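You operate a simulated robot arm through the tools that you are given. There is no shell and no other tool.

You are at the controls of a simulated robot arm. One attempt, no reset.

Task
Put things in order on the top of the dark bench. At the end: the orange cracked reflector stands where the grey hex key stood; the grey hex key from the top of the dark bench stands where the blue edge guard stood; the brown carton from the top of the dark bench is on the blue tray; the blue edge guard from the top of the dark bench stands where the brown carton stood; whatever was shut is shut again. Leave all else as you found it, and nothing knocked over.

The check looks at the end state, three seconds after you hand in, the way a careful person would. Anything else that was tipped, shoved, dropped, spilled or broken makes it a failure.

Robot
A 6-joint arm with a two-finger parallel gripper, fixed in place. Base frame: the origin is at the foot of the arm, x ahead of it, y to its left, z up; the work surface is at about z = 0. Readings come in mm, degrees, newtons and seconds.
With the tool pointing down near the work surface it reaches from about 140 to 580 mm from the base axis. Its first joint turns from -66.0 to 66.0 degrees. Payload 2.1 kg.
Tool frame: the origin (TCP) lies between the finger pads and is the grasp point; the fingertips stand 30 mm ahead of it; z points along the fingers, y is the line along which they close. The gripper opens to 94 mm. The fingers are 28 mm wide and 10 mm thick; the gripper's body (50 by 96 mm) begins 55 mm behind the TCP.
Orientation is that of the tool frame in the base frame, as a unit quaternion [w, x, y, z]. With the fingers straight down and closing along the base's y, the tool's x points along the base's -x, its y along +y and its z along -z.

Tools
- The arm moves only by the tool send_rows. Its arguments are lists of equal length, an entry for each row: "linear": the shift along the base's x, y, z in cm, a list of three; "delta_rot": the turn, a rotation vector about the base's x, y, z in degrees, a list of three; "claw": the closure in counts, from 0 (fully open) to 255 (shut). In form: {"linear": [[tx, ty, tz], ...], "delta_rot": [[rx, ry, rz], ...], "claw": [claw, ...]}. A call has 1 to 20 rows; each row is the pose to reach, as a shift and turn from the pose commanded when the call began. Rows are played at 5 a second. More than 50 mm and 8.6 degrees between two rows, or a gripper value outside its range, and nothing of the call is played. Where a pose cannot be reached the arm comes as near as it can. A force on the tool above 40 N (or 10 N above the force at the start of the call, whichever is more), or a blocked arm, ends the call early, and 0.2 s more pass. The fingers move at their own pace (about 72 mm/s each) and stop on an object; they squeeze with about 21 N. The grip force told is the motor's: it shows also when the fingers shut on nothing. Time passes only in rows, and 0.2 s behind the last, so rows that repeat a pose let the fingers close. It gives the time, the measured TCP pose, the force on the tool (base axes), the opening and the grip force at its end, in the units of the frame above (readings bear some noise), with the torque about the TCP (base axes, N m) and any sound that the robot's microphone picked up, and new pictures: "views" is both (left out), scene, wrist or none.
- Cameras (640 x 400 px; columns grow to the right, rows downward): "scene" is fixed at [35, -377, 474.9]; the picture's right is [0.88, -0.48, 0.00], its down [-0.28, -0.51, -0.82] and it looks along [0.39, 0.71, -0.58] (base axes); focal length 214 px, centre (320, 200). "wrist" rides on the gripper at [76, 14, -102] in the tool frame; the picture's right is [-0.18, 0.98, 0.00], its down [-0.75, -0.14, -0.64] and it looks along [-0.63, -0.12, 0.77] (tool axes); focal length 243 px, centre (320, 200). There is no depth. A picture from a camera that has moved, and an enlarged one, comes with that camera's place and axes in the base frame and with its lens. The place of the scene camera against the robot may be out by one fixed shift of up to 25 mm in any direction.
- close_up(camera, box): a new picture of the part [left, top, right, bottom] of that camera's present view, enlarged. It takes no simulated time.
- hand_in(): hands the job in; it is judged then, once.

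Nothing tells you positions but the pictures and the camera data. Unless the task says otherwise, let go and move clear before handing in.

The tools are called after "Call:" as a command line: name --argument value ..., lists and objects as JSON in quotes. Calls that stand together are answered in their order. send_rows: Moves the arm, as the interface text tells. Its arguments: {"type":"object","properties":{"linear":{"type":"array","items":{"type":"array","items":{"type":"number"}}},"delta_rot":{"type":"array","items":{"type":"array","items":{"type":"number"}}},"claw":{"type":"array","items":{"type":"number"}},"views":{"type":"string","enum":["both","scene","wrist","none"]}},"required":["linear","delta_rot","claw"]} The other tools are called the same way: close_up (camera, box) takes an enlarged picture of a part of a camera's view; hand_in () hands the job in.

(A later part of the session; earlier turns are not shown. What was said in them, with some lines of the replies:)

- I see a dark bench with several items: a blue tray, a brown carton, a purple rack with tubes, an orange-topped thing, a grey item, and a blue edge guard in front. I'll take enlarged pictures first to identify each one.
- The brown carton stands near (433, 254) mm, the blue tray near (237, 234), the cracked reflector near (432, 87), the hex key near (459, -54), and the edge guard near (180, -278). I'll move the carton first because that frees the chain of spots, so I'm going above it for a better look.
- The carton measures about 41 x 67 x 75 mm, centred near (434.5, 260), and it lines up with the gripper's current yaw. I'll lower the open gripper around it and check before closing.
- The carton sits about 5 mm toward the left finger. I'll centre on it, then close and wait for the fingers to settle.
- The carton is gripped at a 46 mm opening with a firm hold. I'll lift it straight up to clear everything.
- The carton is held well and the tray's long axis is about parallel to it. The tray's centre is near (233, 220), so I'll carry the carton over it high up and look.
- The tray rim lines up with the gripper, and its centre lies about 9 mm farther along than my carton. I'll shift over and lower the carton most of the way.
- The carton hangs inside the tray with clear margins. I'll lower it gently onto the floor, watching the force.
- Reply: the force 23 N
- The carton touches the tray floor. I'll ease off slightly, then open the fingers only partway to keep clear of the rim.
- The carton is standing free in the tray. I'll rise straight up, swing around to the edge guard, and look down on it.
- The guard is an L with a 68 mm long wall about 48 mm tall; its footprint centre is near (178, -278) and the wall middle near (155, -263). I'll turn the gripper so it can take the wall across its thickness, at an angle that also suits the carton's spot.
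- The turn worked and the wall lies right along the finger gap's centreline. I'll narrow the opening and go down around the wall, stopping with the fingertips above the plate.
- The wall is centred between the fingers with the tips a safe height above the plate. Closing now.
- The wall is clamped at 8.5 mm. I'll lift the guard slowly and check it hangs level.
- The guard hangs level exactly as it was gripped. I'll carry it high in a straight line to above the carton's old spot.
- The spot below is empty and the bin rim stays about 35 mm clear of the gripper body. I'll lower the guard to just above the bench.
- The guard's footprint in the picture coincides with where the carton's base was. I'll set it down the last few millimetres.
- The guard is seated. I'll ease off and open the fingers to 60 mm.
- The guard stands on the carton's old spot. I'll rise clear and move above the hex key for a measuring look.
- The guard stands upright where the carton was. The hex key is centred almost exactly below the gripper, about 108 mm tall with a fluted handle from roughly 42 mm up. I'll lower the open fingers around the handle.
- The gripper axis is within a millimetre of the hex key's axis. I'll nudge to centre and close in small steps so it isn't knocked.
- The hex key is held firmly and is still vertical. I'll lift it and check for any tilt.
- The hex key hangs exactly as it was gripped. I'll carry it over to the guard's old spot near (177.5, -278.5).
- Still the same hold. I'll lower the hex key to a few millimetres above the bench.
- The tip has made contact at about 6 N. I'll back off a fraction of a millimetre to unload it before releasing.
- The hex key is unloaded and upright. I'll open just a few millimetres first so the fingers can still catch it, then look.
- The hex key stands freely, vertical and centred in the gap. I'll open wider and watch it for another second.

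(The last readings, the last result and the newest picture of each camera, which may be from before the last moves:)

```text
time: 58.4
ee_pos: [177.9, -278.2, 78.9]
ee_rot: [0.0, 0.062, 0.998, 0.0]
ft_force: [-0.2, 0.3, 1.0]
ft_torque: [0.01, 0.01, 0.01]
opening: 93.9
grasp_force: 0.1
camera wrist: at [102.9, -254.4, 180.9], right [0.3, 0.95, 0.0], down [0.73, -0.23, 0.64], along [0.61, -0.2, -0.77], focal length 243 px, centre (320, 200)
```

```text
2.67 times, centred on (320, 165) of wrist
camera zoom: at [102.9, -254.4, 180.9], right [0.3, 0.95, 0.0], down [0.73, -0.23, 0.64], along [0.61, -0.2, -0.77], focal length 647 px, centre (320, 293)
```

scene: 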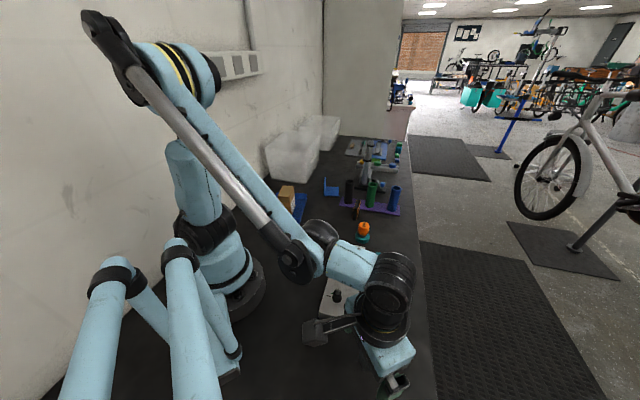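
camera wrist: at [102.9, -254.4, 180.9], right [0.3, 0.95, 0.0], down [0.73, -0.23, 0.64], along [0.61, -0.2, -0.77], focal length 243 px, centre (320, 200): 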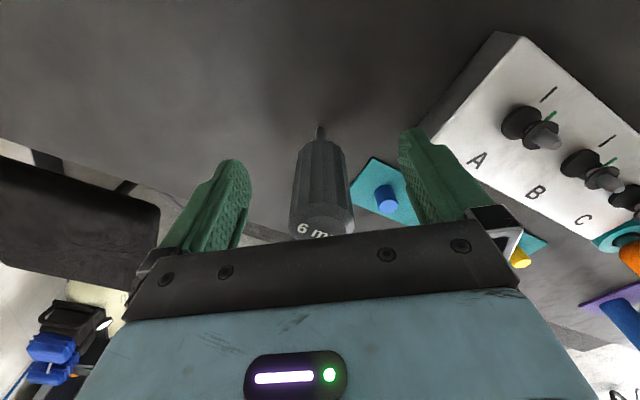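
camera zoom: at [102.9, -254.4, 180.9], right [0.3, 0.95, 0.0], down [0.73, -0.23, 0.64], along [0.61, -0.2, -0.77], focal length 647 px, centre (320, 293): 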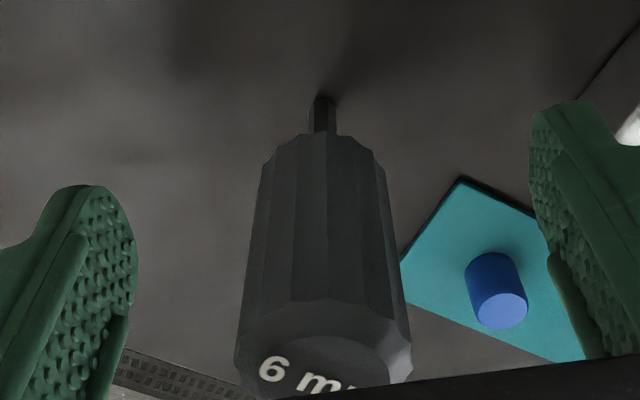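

The hex key stands on its own at the guard's old spot. I'll rise straight up and go look down on the reflector.

Call:
send_rows --linear '[[0, 0, 1.0], [0, 0, 3.5], [0, 0, 7.5], [0, 0, 12], [0, 0, 16], [0, 0, 18.3], [2.0, 2.8, 18.3], [4.1, 5.9, 18.3], [6.4, 9.1, 18.3], [8.6, 12.3, 18.3], [10.8, 15.5, 18.3], [13.0, 18.7, 18.3], [15.2, 21.9, 18.3], [17.4, 25.1, 18.3], [19.6, 28.2, 18.3], [21.8, 31.3, 18.3], [23.8, 34.2, 18.3], [25.45, 36.55, 18.3], [25.45, 36.55, 18.3], [25.45, 36.55, 18.3]]' --delta_rot '[[0, 0, 0], [0, 0, 0], [0, 0, 0], [0, 0, 0], [0, 0, 0], [0, 0, 0], [0, 0, 4.2], [0, 0, 8.4], [0, 0, 12.6], [0, 0, 16.8], [0, 0, 21.0], [0, 0, 25.2], [0, 0, 29.4], [0, 0, 33.6], [0, 0, 37.8], [0, 0, 42.0], [0, 0, 46.2], [0, 0, 50.0], [0, 0, 50.0], [0, 0, 50.0]]' --claw '[0, 0, 0, 0, 0, 0, 0, 0, 0, 0, 0, 0, 0, 0, 0, 0, 0, 0, 0, 0]'

Call:
close_up --camera "wrist" --box '[260, 20, 380, 130]'

Call:
close_up --camera "scene" --box '[310, 240, 430, 400]'

```text
time: 62.6
ee_pos: [431.9, 86.3, 261.3]
ee_rot: [0.0, -0.365, 0.931, 0.0]
ft_force: [-0.9, 0.1, 0.6]
ft_torque: [0.0, 0.0, 0.06]
opening: 94.2
grasp_force: 0.1
camera wrist: at [364.7, 44.9, 363.4], right [-0.53, 0.84, 0.0], down [0.65, 0.41, 0.64], along [0.54, 0.34, -0.77], focal length 243 px, centre (320, 200)
```

scene: 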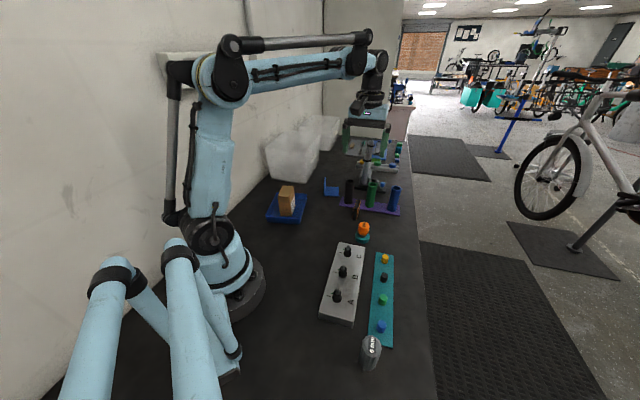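
wrist: 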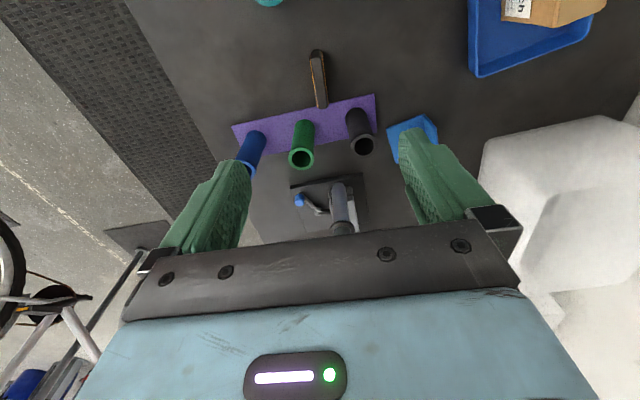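

```text
3.64 times, centred on (320, 75) of wrist
camera zoom: at [364.7, 44.9, 363.4], right [-0.53, 0.84, 0.0], down [0.65, 0.41, 0.64], along [0.54, 0.34, -0.77], focal length 882 px, centre (320, 654)
```

zoom: 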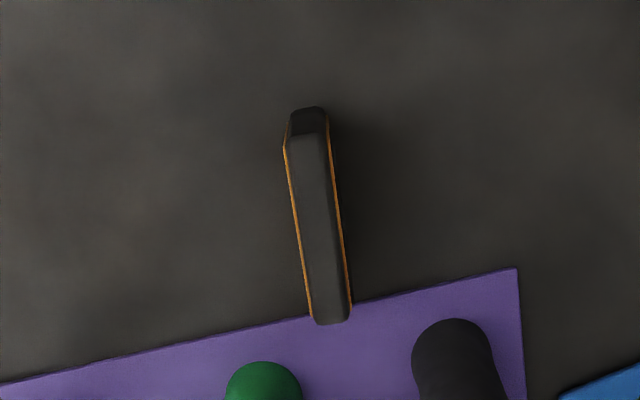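

```text
2.50 times, centred on (370, 320) of scene
camera zoom: at [35.0, -377.0, 474.9], right [0.88, -0.48, 0.0], down [-0.28, -0.51, -0.82], along [0.39, 0.71, -0.58], focal length 536 px, centre (195, -100)
```

zoom: 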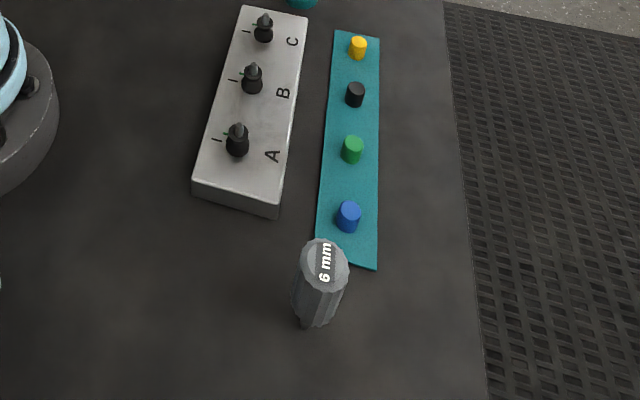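

The hex key stands upright in the scene view. The reflector is about 57 mm long, 13 mm thick and 50 mm tall, centred near (436, 88), and its line is turned about 3° from the gripper. I'll correct the yaw, come lower and measure again.

Call:
send_rows --linear '[[0.07, -0.15, -3], [0.07, -0.15, -7], [0.07, -0.15, -10.5], [0.07, -0.15, -12.5], [0.07, -0.15, -13], [0.07, -0.15, -13]]' --delta_rot '[[0, 0, -3.1], [0, 0, -3.1], [0, 0, -3.1], [0, 0, -3.1], [0, 0, -3.1], [0, 0, -3.1]]' --claw '[92, 92, 92, 92, 92, 92]'

Call:
close_up --camera "wrist" --box '[240, 50, 400, 190]'

Call:
close_up --camera "scene" --box '[320, 150, 420, 250]'

```text
time: 64.0
ee_pos: [432.9, 86.0, 129.3]
ee_rot: [0.0, -0.34, 0.94, 0.0]
ft_force: [-0.6, 0.0, 0.2]
ft_torque: [0.01, 0.0, 0.03]
opening: 60.1
grasp_force: 0.1
camera wrist: at [363.9, 47.8, 232.4], right [-0.49, 0.87, 0.0], down [0.67, 0.37, 0.64], along [0.56, 0.31, -0.77], focal length 243 px, centre (320, 200)
```

scene: 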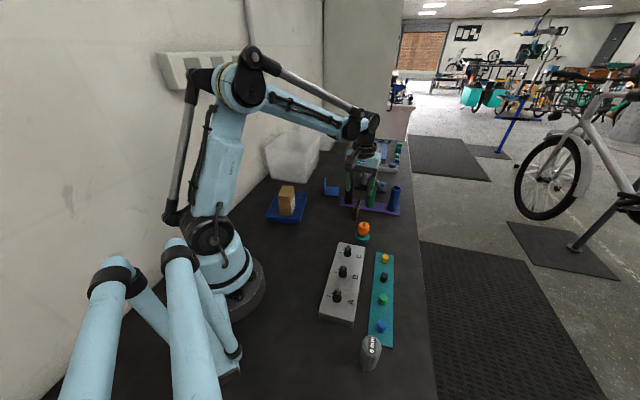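
wrist: 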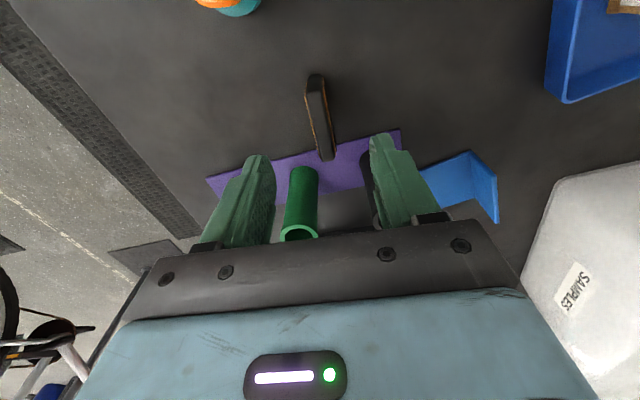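

```text
2.86 times, centred on (320, 120) of wrist
camera zoom: at [363.9, 47.8, 232.4], right [-0.49, 0.87, 0.0], down [0.67, 0.37, 0.64], along [0.56, 0.31, -0.77], focal length 693 px, centre (320, 429)
```

zoom: 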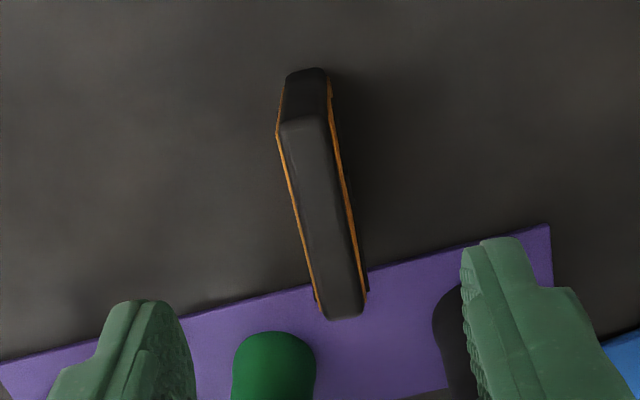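

```text
4.00 times, centred on (370, 200) of scene
camera zoom: at [35.0, -377.0, 474.9], right [0.88, -0.48, 0.0], down [-0.28, -0.51, -0.82], along [0.39, 0.71, -0.58], focal length 858 px, centre (120, 200)
```

zoom: 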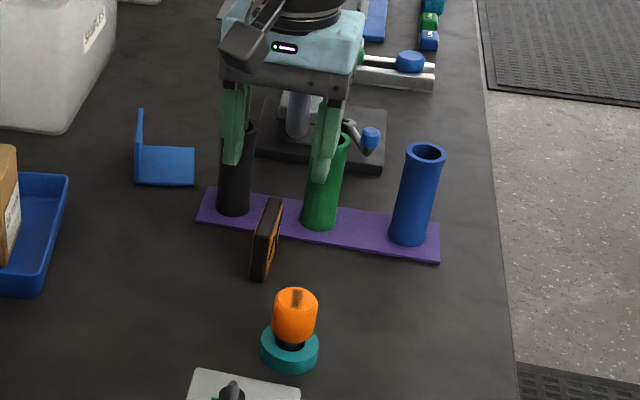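

The gripper is centred on the reflector to within a millimetre, and the tubes' near sides are about 60 mm away, so the gripper body clears them. I'll lower the fingers around the reflector.

Call:
send_rows --linear '[[-0.03, 0.04, -2], [-0.03, 0.04, -4.5], [-0.03, 0.04, -7], [-0.03, 0.04, -8.6], [-0.03, 0.04, -9.3], [-0.03, 0.04, -9.3]]' --delta_rot '[[0, 0, 0.8], [0, 0, 0.8], [0, 0, 0.8], [0, 0, 0.8], [0, 0, 0.8], [0, 0, 0.8]]' --claw '[92, 92, 92, 92, 92, 92]'

Call:
close_up --camera "wrist" --box '[220, 90, 420, 240]'

Call:
close_up --camera "scene" --box '[320, 150, 420, 250]'

```text
time: 65.4
ee_pos: [435.1, 86.6, 37.5]
ee_rot: [0.001, -0.348, 0.938, 0.0]
ft_force: [-0.6, -0.4, 0.0]
ft_torque: [-0.02, 0.03, -0.03]
opening: 60.1
grasp_force: 0.2
camera wrist: at [365.9, 47.7, 140.1], right [-0.5, 0.87, 0.0], down [0.66, 0.38, 0.64], along [0.56, 0.32, -0.77], focal length 243 px, centre (320, 200)
```

scene: 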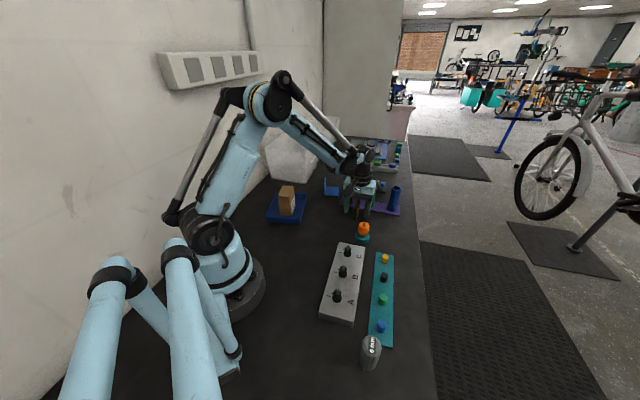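
wrist: 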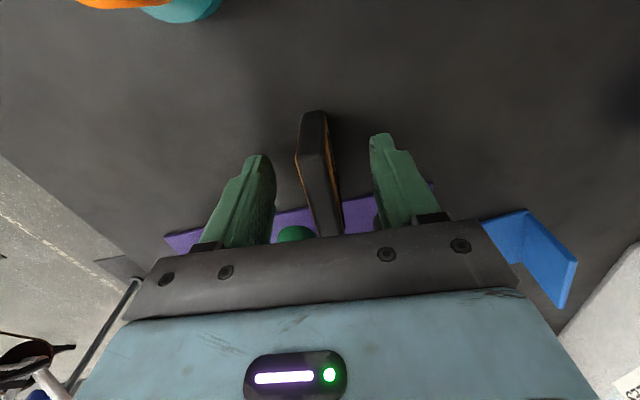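

```text
2.67 times, centred on (320, 165) of wrist
camera zoom: at [365.9, 47.7, 140.1], right [-0.5, 0.87, 0.0], down [0.66, 0.38, 0.64], along [0.56, 0.32, -0.77], focal length 647 px, centre (320, 293)
```

zoom: 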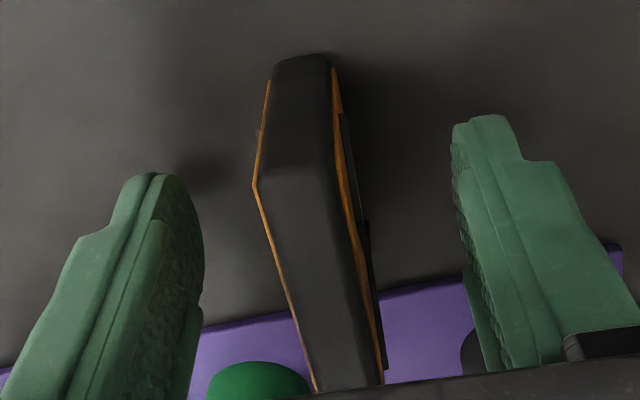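

```text
4.00 times, centred on (370, 200) of scene
camera zoom: at [35.0, -377.0, 474.9], right [0.88, -0.48, 0.0], down [-0.28, -0.51, -0.82], along [0.39, 0.71, -0.58], focal length 858 px, centre (120, 200)
```

zoom: 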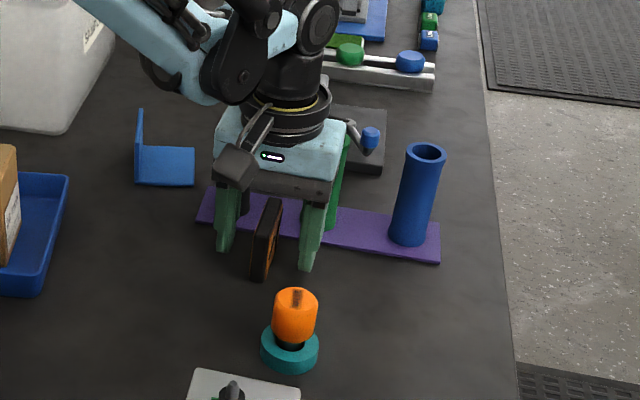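

The reflector is centred between the fingers. Closing in steps.

Call:
send_rows --linear '[[0, 0, 0], [0, 0, 0], [0, 0, 0], [0, 0, 0], [0, 0, 0], [0, 0, 0], [0, 0, 0], [0, 0, 0], [0, 0, 0]]' --delta_rot '[[0, 0, 0], [0, 0, 0], [0, 0, 0], [0, 0, 0], [0, 0, 0], [0, 0, 0], [0, 0, 0], [0, 0, 0], [0, 0, 0]]' --claw '[150, 190, 204, 210, 215, 220, 225, 235, 255]'

Call:
close_up --camera "wrist" --box '[220, 90, 420, 240]'

```text
time: 67.4
ee_pos: [434.6, 85.3, 37.0]
ee_rot: [-0.001, -0.347, 0.938, -0.001]
ft_force: [-0.3, -0.1, 0.6]
ft_torque: [0.02, 0.01, 0.0]
opening: 16.4
grasp_force: 20.8
camera wrist: at [365.8, 47.7, 140.3], right [-0.5, 0.87, 0.0], down [0.66, 0.38, 0.64], along [0.56, 0.32, -0.77], focal length 243 px, centre (320, 200)
```

scene: 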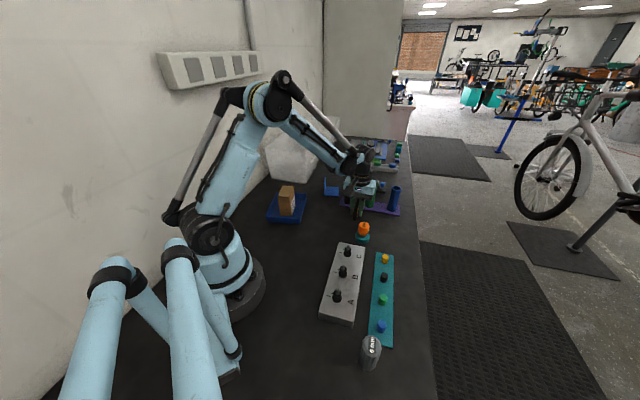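
wrist: 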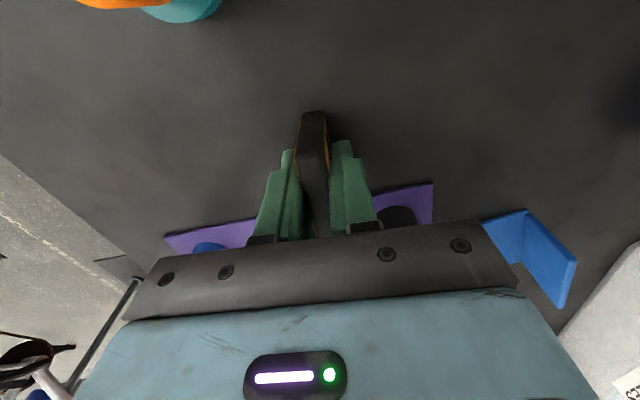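

```text
2.67 times, centred on (320, 165) of wrist
camera zoom: at [365.8, 47.7, 140.3], right [-0.5, 0.87, 0.0], down [0.66, 0.38, 0.64], along [0.56, 0.32, -0.77], focal length 647 px, centre (320, 293)
```

zoom: 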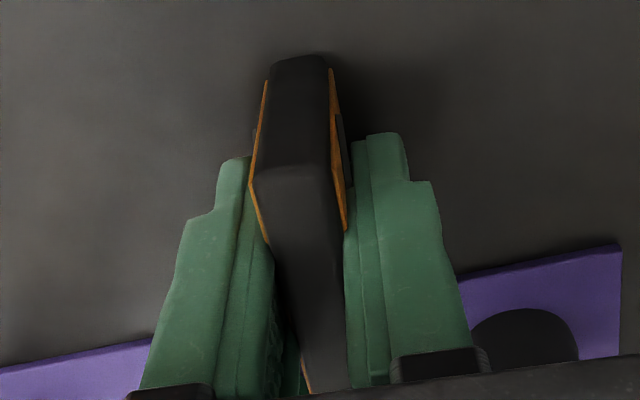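

The reflector is held at 16.4 mm. I'll lift it straight up and carry it to the hex key's old spot near (459, -53).

Call:
send_rows --linear '[[0, 0, 0.5], [0, 0, 1.5], [0, 0, 3.5], [0, 0, 6.5], [0, 0, 10], [0, 0, 13.5], [0, 0, 15], [0.5, -2.9, 15], [1.05, -6.2, 15], [1.6, -9.5, 15], [2.1, -12.4, 15], [2.4, -14.11, 15], [2.4, -14.11, 15], [2.4, -14.11, 15]]' --delta_rot '[[0, 0, 0], [0, 0, 0], [0, 0, 0], [0, 0, 0], [0, 0, 0], [0, 0, 0], [0, 0, 0], [0, 0, 0], [0, 0, 0], [0, 0, 0], [0, 0, 0], [0, 0, 0], [0, 0, 0], [0, 0, 0]]' --claw '[255, 255, 255, 255, 255, 255, 255, 255, 255, 255, 255, 255, 255, 255]'

Call:
close_up --camera "wrist" --box '[220, 90, 420, 240]'

Call:
close_up --camera "scene" --box '[330, 130, 450, 260]'

```text
time: 70.4
ee_pos: [452.3, -54.2, 188.9]
ee_rot: [0.0, -0.346, 0.938, 0.0]
ft_force: [-0.2, -0.2, -0.4]
ft_torque: [0.0, -0.02, 0.0]
opening: 16.4
grasp_force: 21.1
camera wrist: at [384.8, -93.4, 291.4], right [-0.5, 0.87, 0.0], down [0.66, 0.38, 0.64], along [0.56, 0.32, -0.77], focal length 243 px, centre (320, 200)
```

scene: 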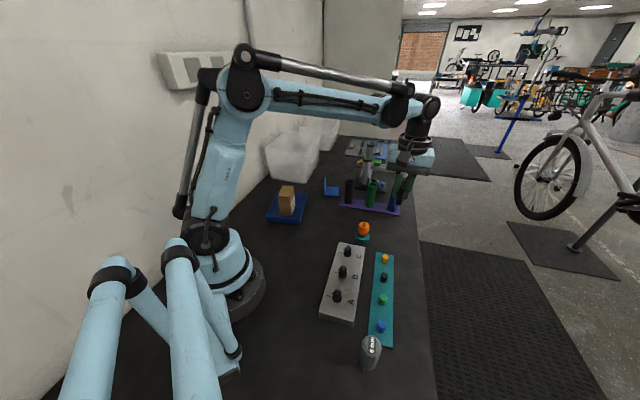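
wrist: 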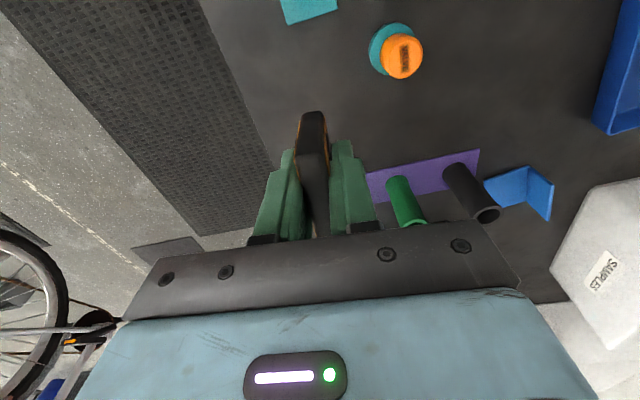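

```text
2.67 times, centred on (320, 165) of wrist
camera zoom: at [384.8, -93.4, 291.4], right [-0.5, 0.87, 0.0], down [0.66, 0.38, 0.64], along [0.56, 0.32, -0.77], focal length 647 px, centre (320, 293)
```

zoom: 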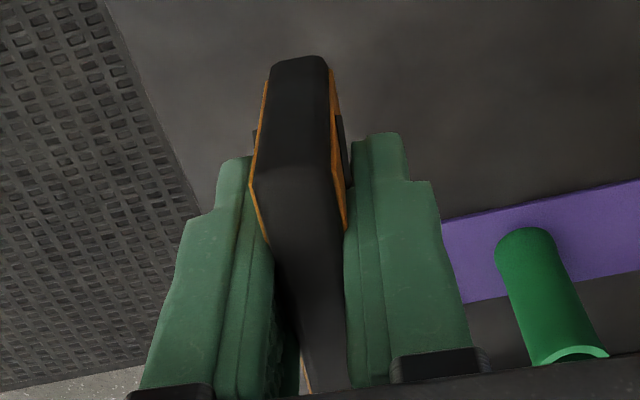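

```text
3.08 times, centred on (390, 195) of scene
camera zoom: at [35.0, -377.0, 474.9], right [0.88, -0.48, 0.0], down [-0.28, -0.51, -0.82], along [0.39, 0.71, -0.58], focal length 660 px, centre (105, 215)
```

zoom: 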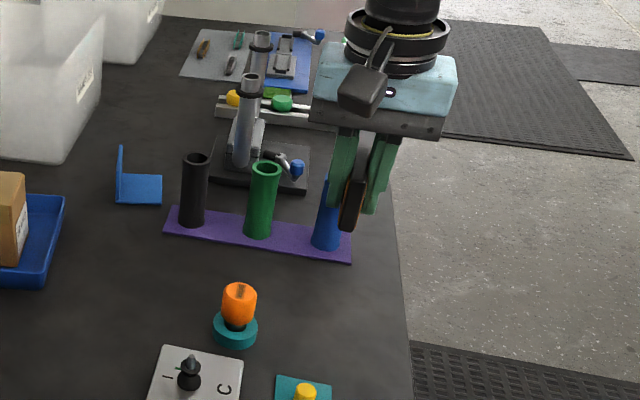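

The reflector is steady in the grip. I'll lower it to just above the bench at the hex key's old spot.

Call:
send_rows --linear '[[0, 0, -2], [0, 0, -5.5], [0, 0, -9], [0, 0, -12], [0, 0, -13.8], [0, 0, -14.5], [0, 0, -14.5], [0, 0, -14.5]]' --delta_rot '[[0, 0, 0], [0, 0, 0], [0, 0, 0], [0, 0, 0], [0, 0, 0], [0, 0, 0], [0, 0, 0], [0, 0, 0]]' --claw '[255, 255, 255, 255, 255, 255, 255, 255]'

Call:
close_up --camera "scene" --box '[375, 200, 425, 245]'

Call:
close_up --camera "scene" --box '[330, 130, 450, 260]'

```text
time: 72.2
ee_pos: [455.8, -53.5, 42.3]
ee_rot: [0.0, -0.347, 0.938, 0.0]
ft_force: [-0.8, 0.2, -0.7]
ft_torque: [0.02, 0.0, 0.01]
opening: 16.5
grasp_force: 21.2
camera wrist: at [386.6, -92.4, 145.1], right [-0.5, 0.87, 0.0], down [0.66, 0.38, 0.64], along [0.56, 0.32, -0.77], focal length 243 px, centre (320, 200)
```

scene: 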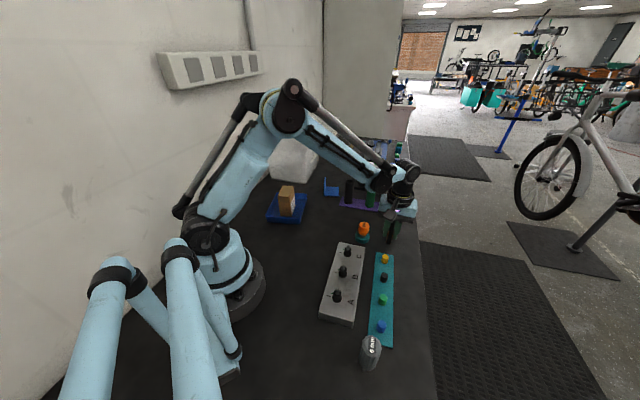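
wrist: 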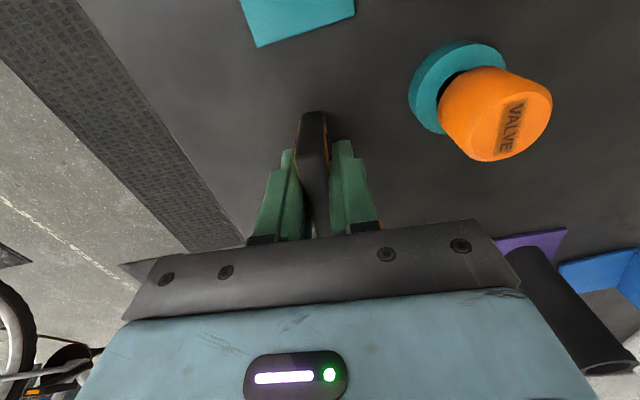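

```text
8.89 times, centred on (400, 222) of scene
camera zoom: at [35.0, -377.0, 474.9], right [0.88, -0.48, 0.0], down [-0.28, -0.51, -0.82], along [0.39, 0.71, -0.58], focal length 1906 px, centre (-391, 0)
```

zoom: 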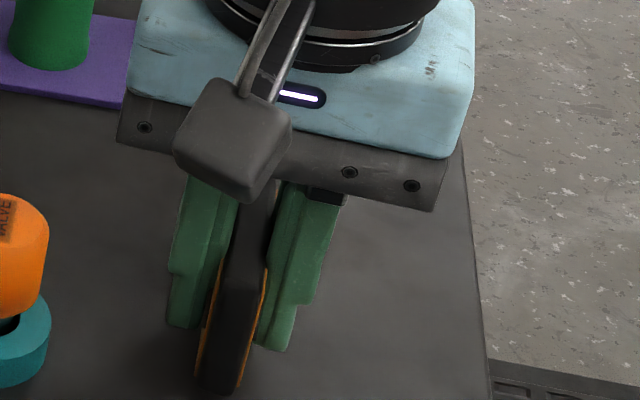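

```text
3.08 times, centred on (390, 195) of scene
camera zoom: at [35.0, -377.0, 474.9], right [0.88, -0.48, 0.0], down [-0.28, -0.51, -0.82], along [0.39, 0.71, -0.58], focal length 660 px, centre (105, 215)
```

zoom: 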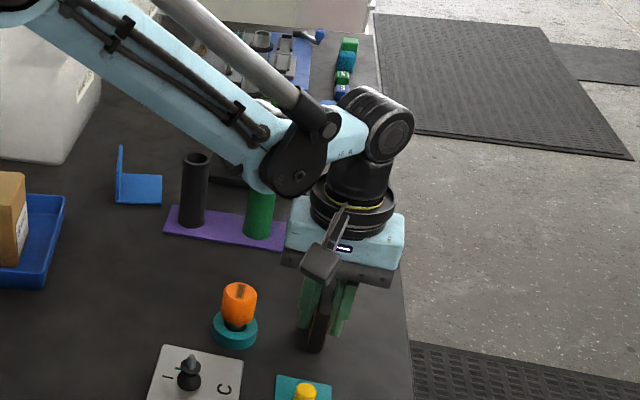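

The reflector is a few millimetres short of the hex key's spot in the picture, so I'll nudge it by (2.5, -3) mm while lowering gently.

Call:
send_rows --linear '[[0.12, -0.15, 0], [0.25, -0.3, -0.15], [0.25, -0.3, -0.3], [0.25, -0.3, -0.45], [0.25, -0.3, -0.45]]' --delta_rot '[[0, 0, 0], [0, 0, 0], [0, 0, 0], [0, 0, 0], [0, 0, 0]]' --claw '[255, 255, 255, 255, 255]' --views "none"

```text
time: 73.4
ee_pos: [457.9, -56.4, 38.6]
ee_rot: [0.0, -0.347, 0.938, -0.001]
ft_force: [-0.4, -0.3, -0.3]
ft_torque: [-0.03, 0.02, -0.03]
opening: 16.4
grasp_force: 20.7
```

Call:
send_rows --linear '[[0, 0, -0.05], [0, 0, -0.1], [0, 0, -0.1]]' --delta_rot '[[0, 0, 0], [0, 0, 0], [0, 0, 0]]' --claw '[255, 255, 255]' --views "none"

```text
time: 74.2
ee_pos: [457.6, -57.4, 37.9]
ee_rot: [0.0, -0.348, 0.938, 0.0]
ft_force: [-0.5, 1.2, 0.0]
ft_torque: [0.0, 0.03, -0.01]
opening: 16.5
grasp_force: 21.1
```

Call:
send_rows --linear '[[0, 0, -0.03], [0, 0, -0.06], [0, 0, -0.06]]' --delta_rot '[[0, 0, 0], [0, 0, 0], [0, 0, 0]]' --claw '[255, 255, 255]' --views "none"

```text
time: 75.0
ee_pos: [459.0, -56.7, 36.5]
ee_rot: [0.0, -0.347, 0.938, 0.0]
ft_force: [-5.4, -0.5, 18.5]
ft_torque: [0.05, 0.08, 0.02]
opening: 16.4
grasp_force: 21.1
```

Contact is made. I'll back off to unload it, then open a few millimetres first and look.

Call:
send_rows --linear '[[0, 0, 0.05], [0, 0, 0.05], [0, 0, 0.05], [0, 0, 0.05], [0, 0, 0.05], [0, 0, 0.05]]' --delta_rot '[[0, 0, 0], [0, 0, 0], [0, 0, 0], [0, 0, 0], [0, 0, 0], [0, 0, 0]]' --claw '[255, 255, 192, 192, 192, 192]'

Call:
close_up --camera "wrist" --box '[220, 90, 420, 240]'

Call:
close_up --camera "scene" --box '[375, 200, 425, 245]'

```text
time: 76.4
ee_pos: [460.1, -56.9, 36.9]
ee_rot: [0.001, -0.347, 0.938, 0.0]
ft_force: [0.2, 0.6, 0.6]
ft_torque: [-0.02, 0.0, -0.02]
opening: 23.1
grasp_force: 0.0
camera wrist: at [390.8, -95.8, 139.7], right [-0.5, 0.87, 0.0], down [0.66, 0.38, 0.64], along [0.56, 0.32, -0.77], focal length 243 px, centre (320, 200)
```

scene: 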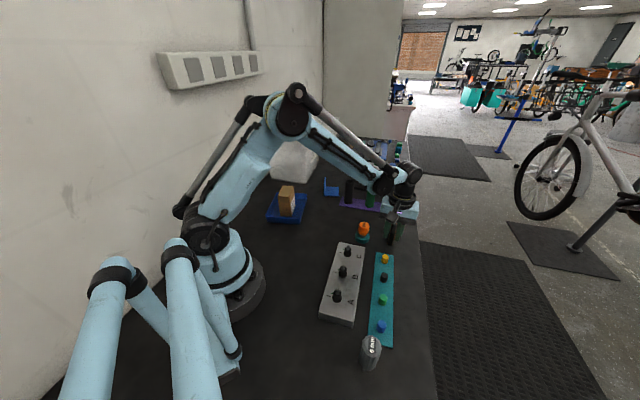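
wrist: 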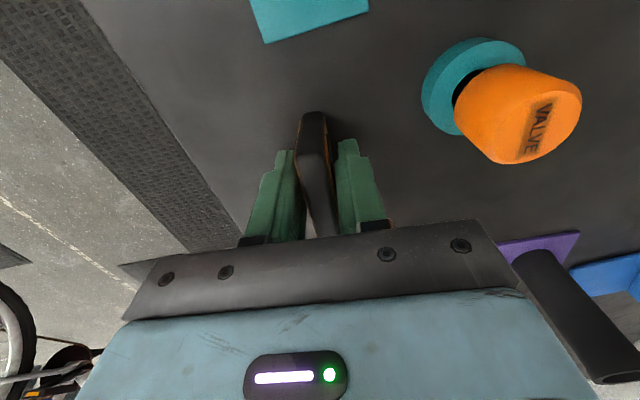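

```text
2.67 times, centred on (320, 165) of wrist
camera zoom: at [390.8, -95.8, 139.7], right [-0.5, 0.87, 0.0], down [0.66, 0.38, 0.64], along [0.56, 0.32, -0.77], focal length 647 px, centre (320, 293)
```

zoom: 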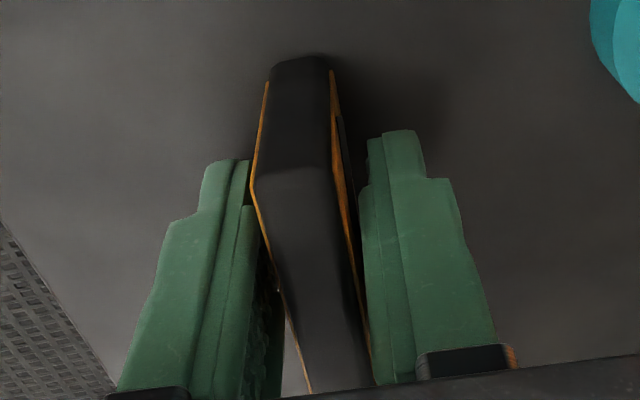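

```text
8.89 times, centred on (400, 222) of scene
camera zoom: at [35.0, -377.0, 474.9], right [0.88, -0.48, 0.0], down [-0.28, -0.51, -0.82], along [0.39, 0.71, -0.58], focal length 1906 px, centre (-391, 0)
```

zoom: 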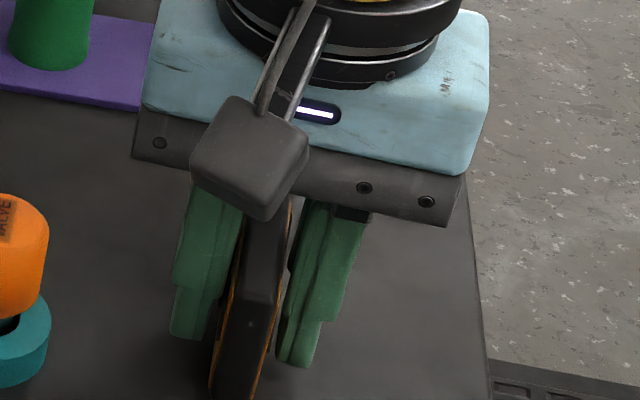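

The reflector stands on its own with gaps on both sides. I'll open fully wide enough and rise straight up.

Call:
send_rows --linear '[[0, 0, 0], [0, 0, 0], [0, 0, 0], [0, 0, 0], [0, 0, 0.8], [0, 0, 3], [0, 0, 6.5], [0, 0, 10.5], [0, 0, 14.5], [0, 0, 18.5], [0, 0, 20], [0, 0, 20]]' --delta_rot '[[0, 0, 0], [0, 0, 0], [0, 0, 0], [0, 0, 0], [0, 0, 0], [0, 0, 0], [0, 0, 0], [0, 0, 0], [0, 0, 0], [0, 0, 0], [0, 0, 0], [0, 0, 0]]' --claw '[160, 130, 100, 92, 92, 92, 92, 92, 92, 92, 92, 92]'

Call:
close_up --camera "scene" --box '[320, 130, 440, 250]'

Call:
close_up --camera "scene" --box '[375, 200, 425, 245]'

Call:
close_up --camera "scene" --box '[300, 230, 420, 400]'

Call:
close_up --camera "scene" --box '[240, 100, 360, 240]'

```text
time: 79.0
ee_pos: [460.8, -58.9, 236.6]
ee_rot: [0.0, -0.347, 0.938, 0.0]
ft_force: [0.0, -0.2, 0.3]
ft_torque: [0.01, 0.03, -0.02]
opening: 60.2
grasp_force: 0.1
camera wrist: at [392.2, -97.3, 339.5], right [-0.5, 0.87, 0.0], down [0.66, 0.38, 0.64], along [0.56, 0.32, -0.77], focal length 243 px, centre (320, 200)
```

scene: 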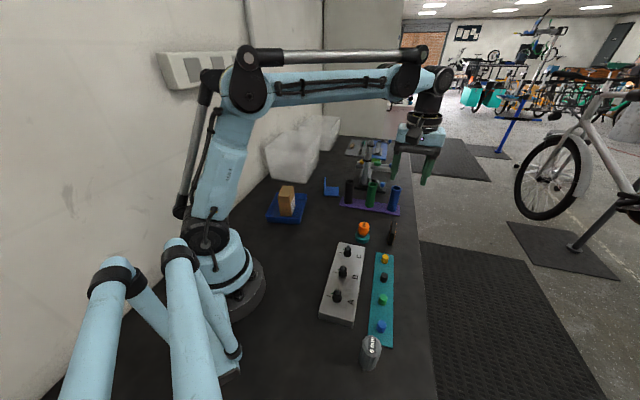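
wrist: 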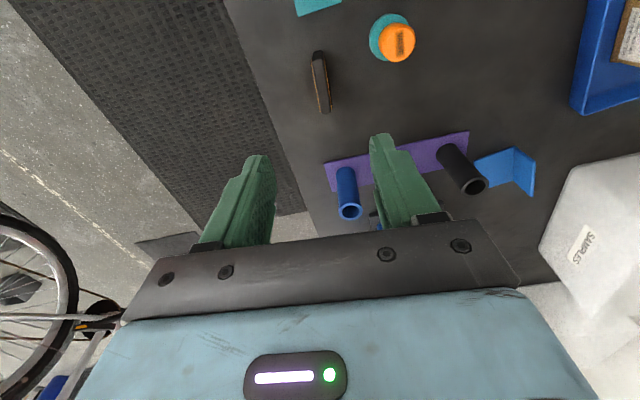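

```text
3.33 times, centred on (380, 190) of scene
camera zoom: at [35.0, -377.0, 474.9], right [0.88, -0.48, 0.0], down [-0.28, -0.51, -0.82], along [0.39, 0.71, -0.58], focal length 715 px, centre (120, 233)
```

zoom: 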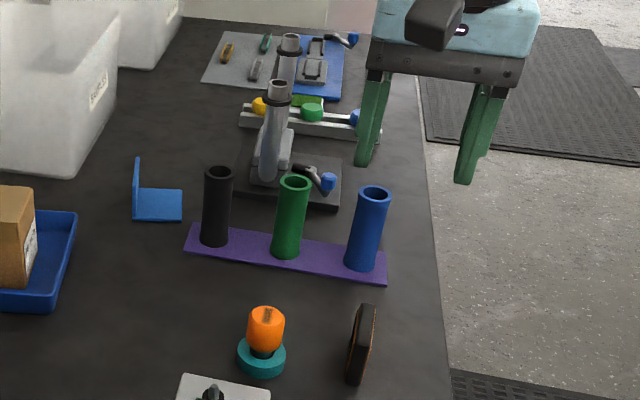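

```text
8.89 times, centred on (400, 222) of scene
camera zoom: at [35.0, -377.0, 474.9], right [0.88, -0.48, 0.0], down [-0.28, -0.51, -0.82], along [0.39, 0.71, -0.58], focal length 1906 px, centre (-391, 0)
```

zoom: 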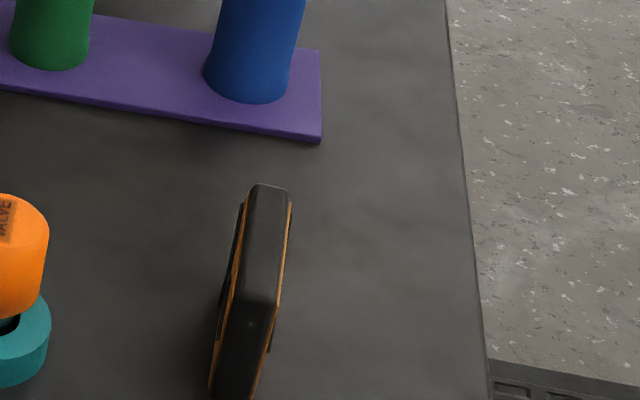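

```text
2.35 times, centred on (360, 315) of scene
camera zoom: at [35.0, -377.0, 474.9], right [0.88, -0.48, 0.0], down [-0.28, -0.51, -0.82], along [0.39, 0.71, -0.58], focal length 505 px, centre (226, -71)
```

zoom: 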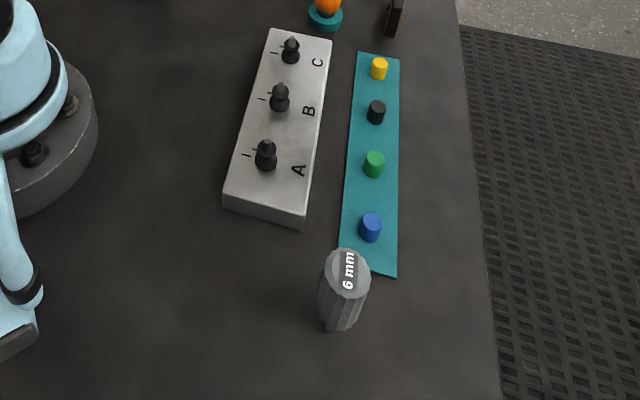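

```text
2.86 times, centred on (300, 170) of scene
camera zoom: at [35.0, -377.0, 474.9], right [0.88, -0.48, 0.0], down [-0.28, -0.51, -0.82], along [0.39, 0.71, -0.58], focal length 613 px, centre (377, 286)
```

zoom: 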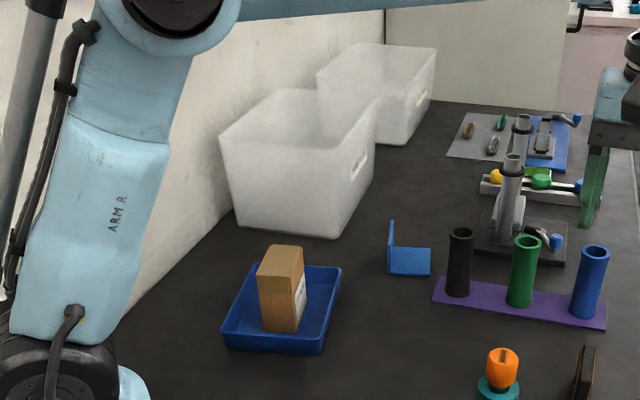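

The reflector now stands at the hex key's old spot, and every other item looks unmoved. I'll move the arm back to about its start pose and do a final check.

Call:
send_rows --linear '[[0, 0, 4], [-2, 1.0, 7], [-4, 2.0, 9.5], [-6, 3.0, 11.5], [-8, 4.1, 13.5], [-10, 5.2, 14.8], [-12.1, 6.3, 15.3], [-12.1, 6.3, 15.3]]' --delta_rot '[[0, 0, -5.8], [0, 0, -11.6], [0, 0, -17.4], [0, 0, -23.2], [0, 0, -29.0], [0, 0, -34.8], [0, 0, -40.6], [0, 0, -40.6]]' --claw '[92, 60, 0, 0, 0, 0, 0, 0]'

Call:
close_up --camera "scene" --box '[340, 320, 400, 390]'

Call:
close_up --camera "scene" --box '[310, 130, 430, 250]'

Call:
close_up --camera "scene" --box '[340, 130, 420, 190]'

Call:
close_up --camera "wrist" --box '[220, 0, 460, 160]'

```text
time: 80.8
ee_pos: [338.1, 8.5, 391.1]
ee_rot: [-0.001, 0.001, 1.0, 0.0]
ft_force: [0.6, 0.2, 0.1]
ft_torque: [-0.03, 0.01, 0.0]
opening: 93.8
grasp_force: 0.0
camera wrist: at [260.9, 22.6, 493.2], right [0.19, 0.98, 0.0], down [0.75, -0.14, 0.64], along [0.63, -0.12, -0.77], focal length 243 px, centre (320, 200)
```

scene: 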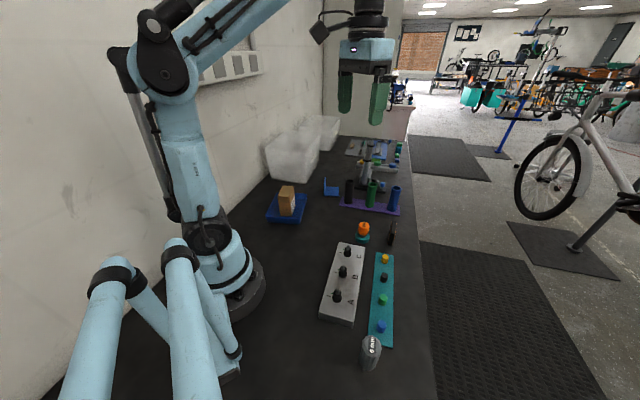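
wrist: 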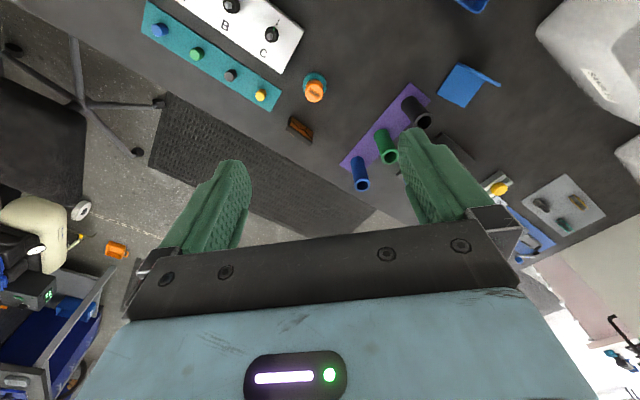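

```text
5.71 times, centred on (370, 355) of scene
camera zoom: at [35.0, -377.0, 474.9], right [0.88, -0.48, 0.0], down [-0.28, -0.51, -0.82], along [0.39, 0.71, -0.58], focal length 1226 px, centre (34, -686)
```

zoom: 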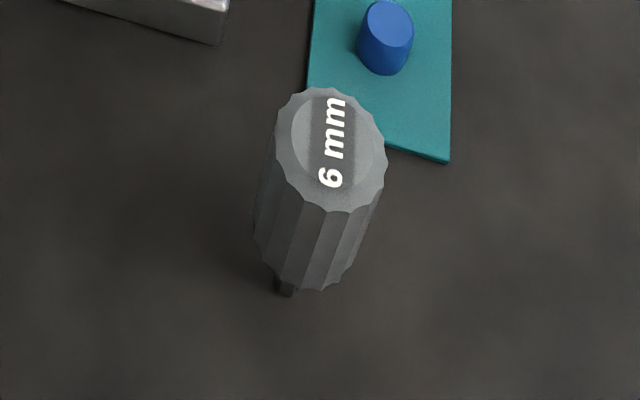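

```text
3.33 times, centred on (370, 190) of scene
camera zoom: at [35.0, -377.0, 474.9], right [0.88, -0.48, 0.0], down [-0.28, -0.51, -0.82], along [0.39, 0.71, -0.58], focal length 715 px, centre (153, 233)
```

zoom: 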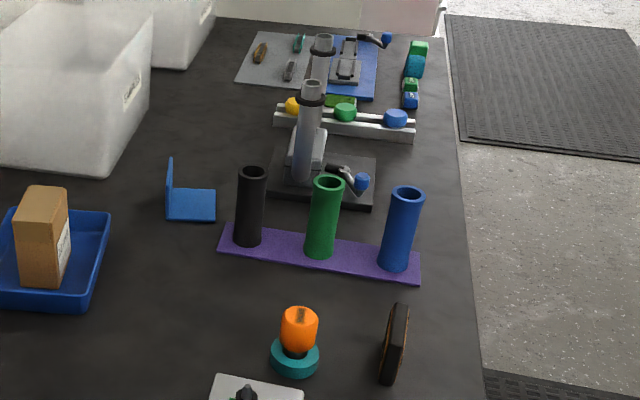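

```text
6.67 times, centred on (380, 160) of scene
camera zoom: at [35.0, -377.0, 474.9], right [0.88, -0.48, 0.0], down [-0.28, -0.51, -0.82], along [0.39, 0.71, -0.58], focal length 1430 px, centre (-80, 467)
```

zoom: 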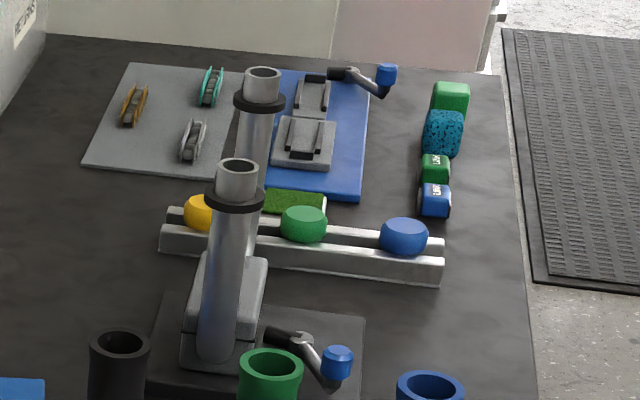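

```text
2.50 times, centred on (340, 80) of wrist
camera zoom: at [260.9, 22.6, 493.2], right [0.19, 0.98, 0.0], down [0.75, -0.14, 0.64], along [0.63, -0.12, -0.77], focal length 606 px, centre (270, 500)
```

zoom: 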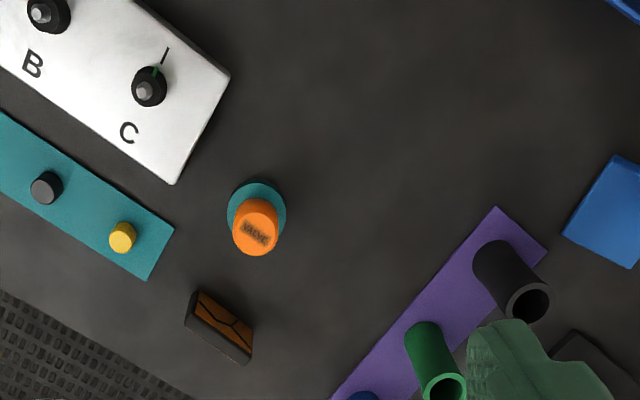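

All four pieces are in their places:
- The carton is in the blue tray.
- The edge guard stands where the carton was.
- The hex key stands upright where the guard was.
- The reflector stands where the hex key was.

Nothing else has moved and the arm is clear, so I'm handing in.

Call:
hand_in

```text
The job is handed in.
```

The job is handed in, and all four items are where the task asked for them. I haven't seen the check's result; this is from the last pictures before I handed in.

- **Brown carton:** it stands inside the blue tray, clear of the rim.
- **Blue edge guard:** it stands where the carton stood, with its base lined up with the carton's old footprint in the scene picture.
- **Grey hex key:** it stands upright on its tip where the edge guard stood, within about 2 mm of the guard's old centre.
- **Orange cracked reflector:** it stands on its edge where the hex key stood, again within a few millimetres.

I opened nothing, so there was nothing to shut. The other things on the bench look unmoved and nothing was knocked over. The gripper is empty and the arm is back near its starting pose.
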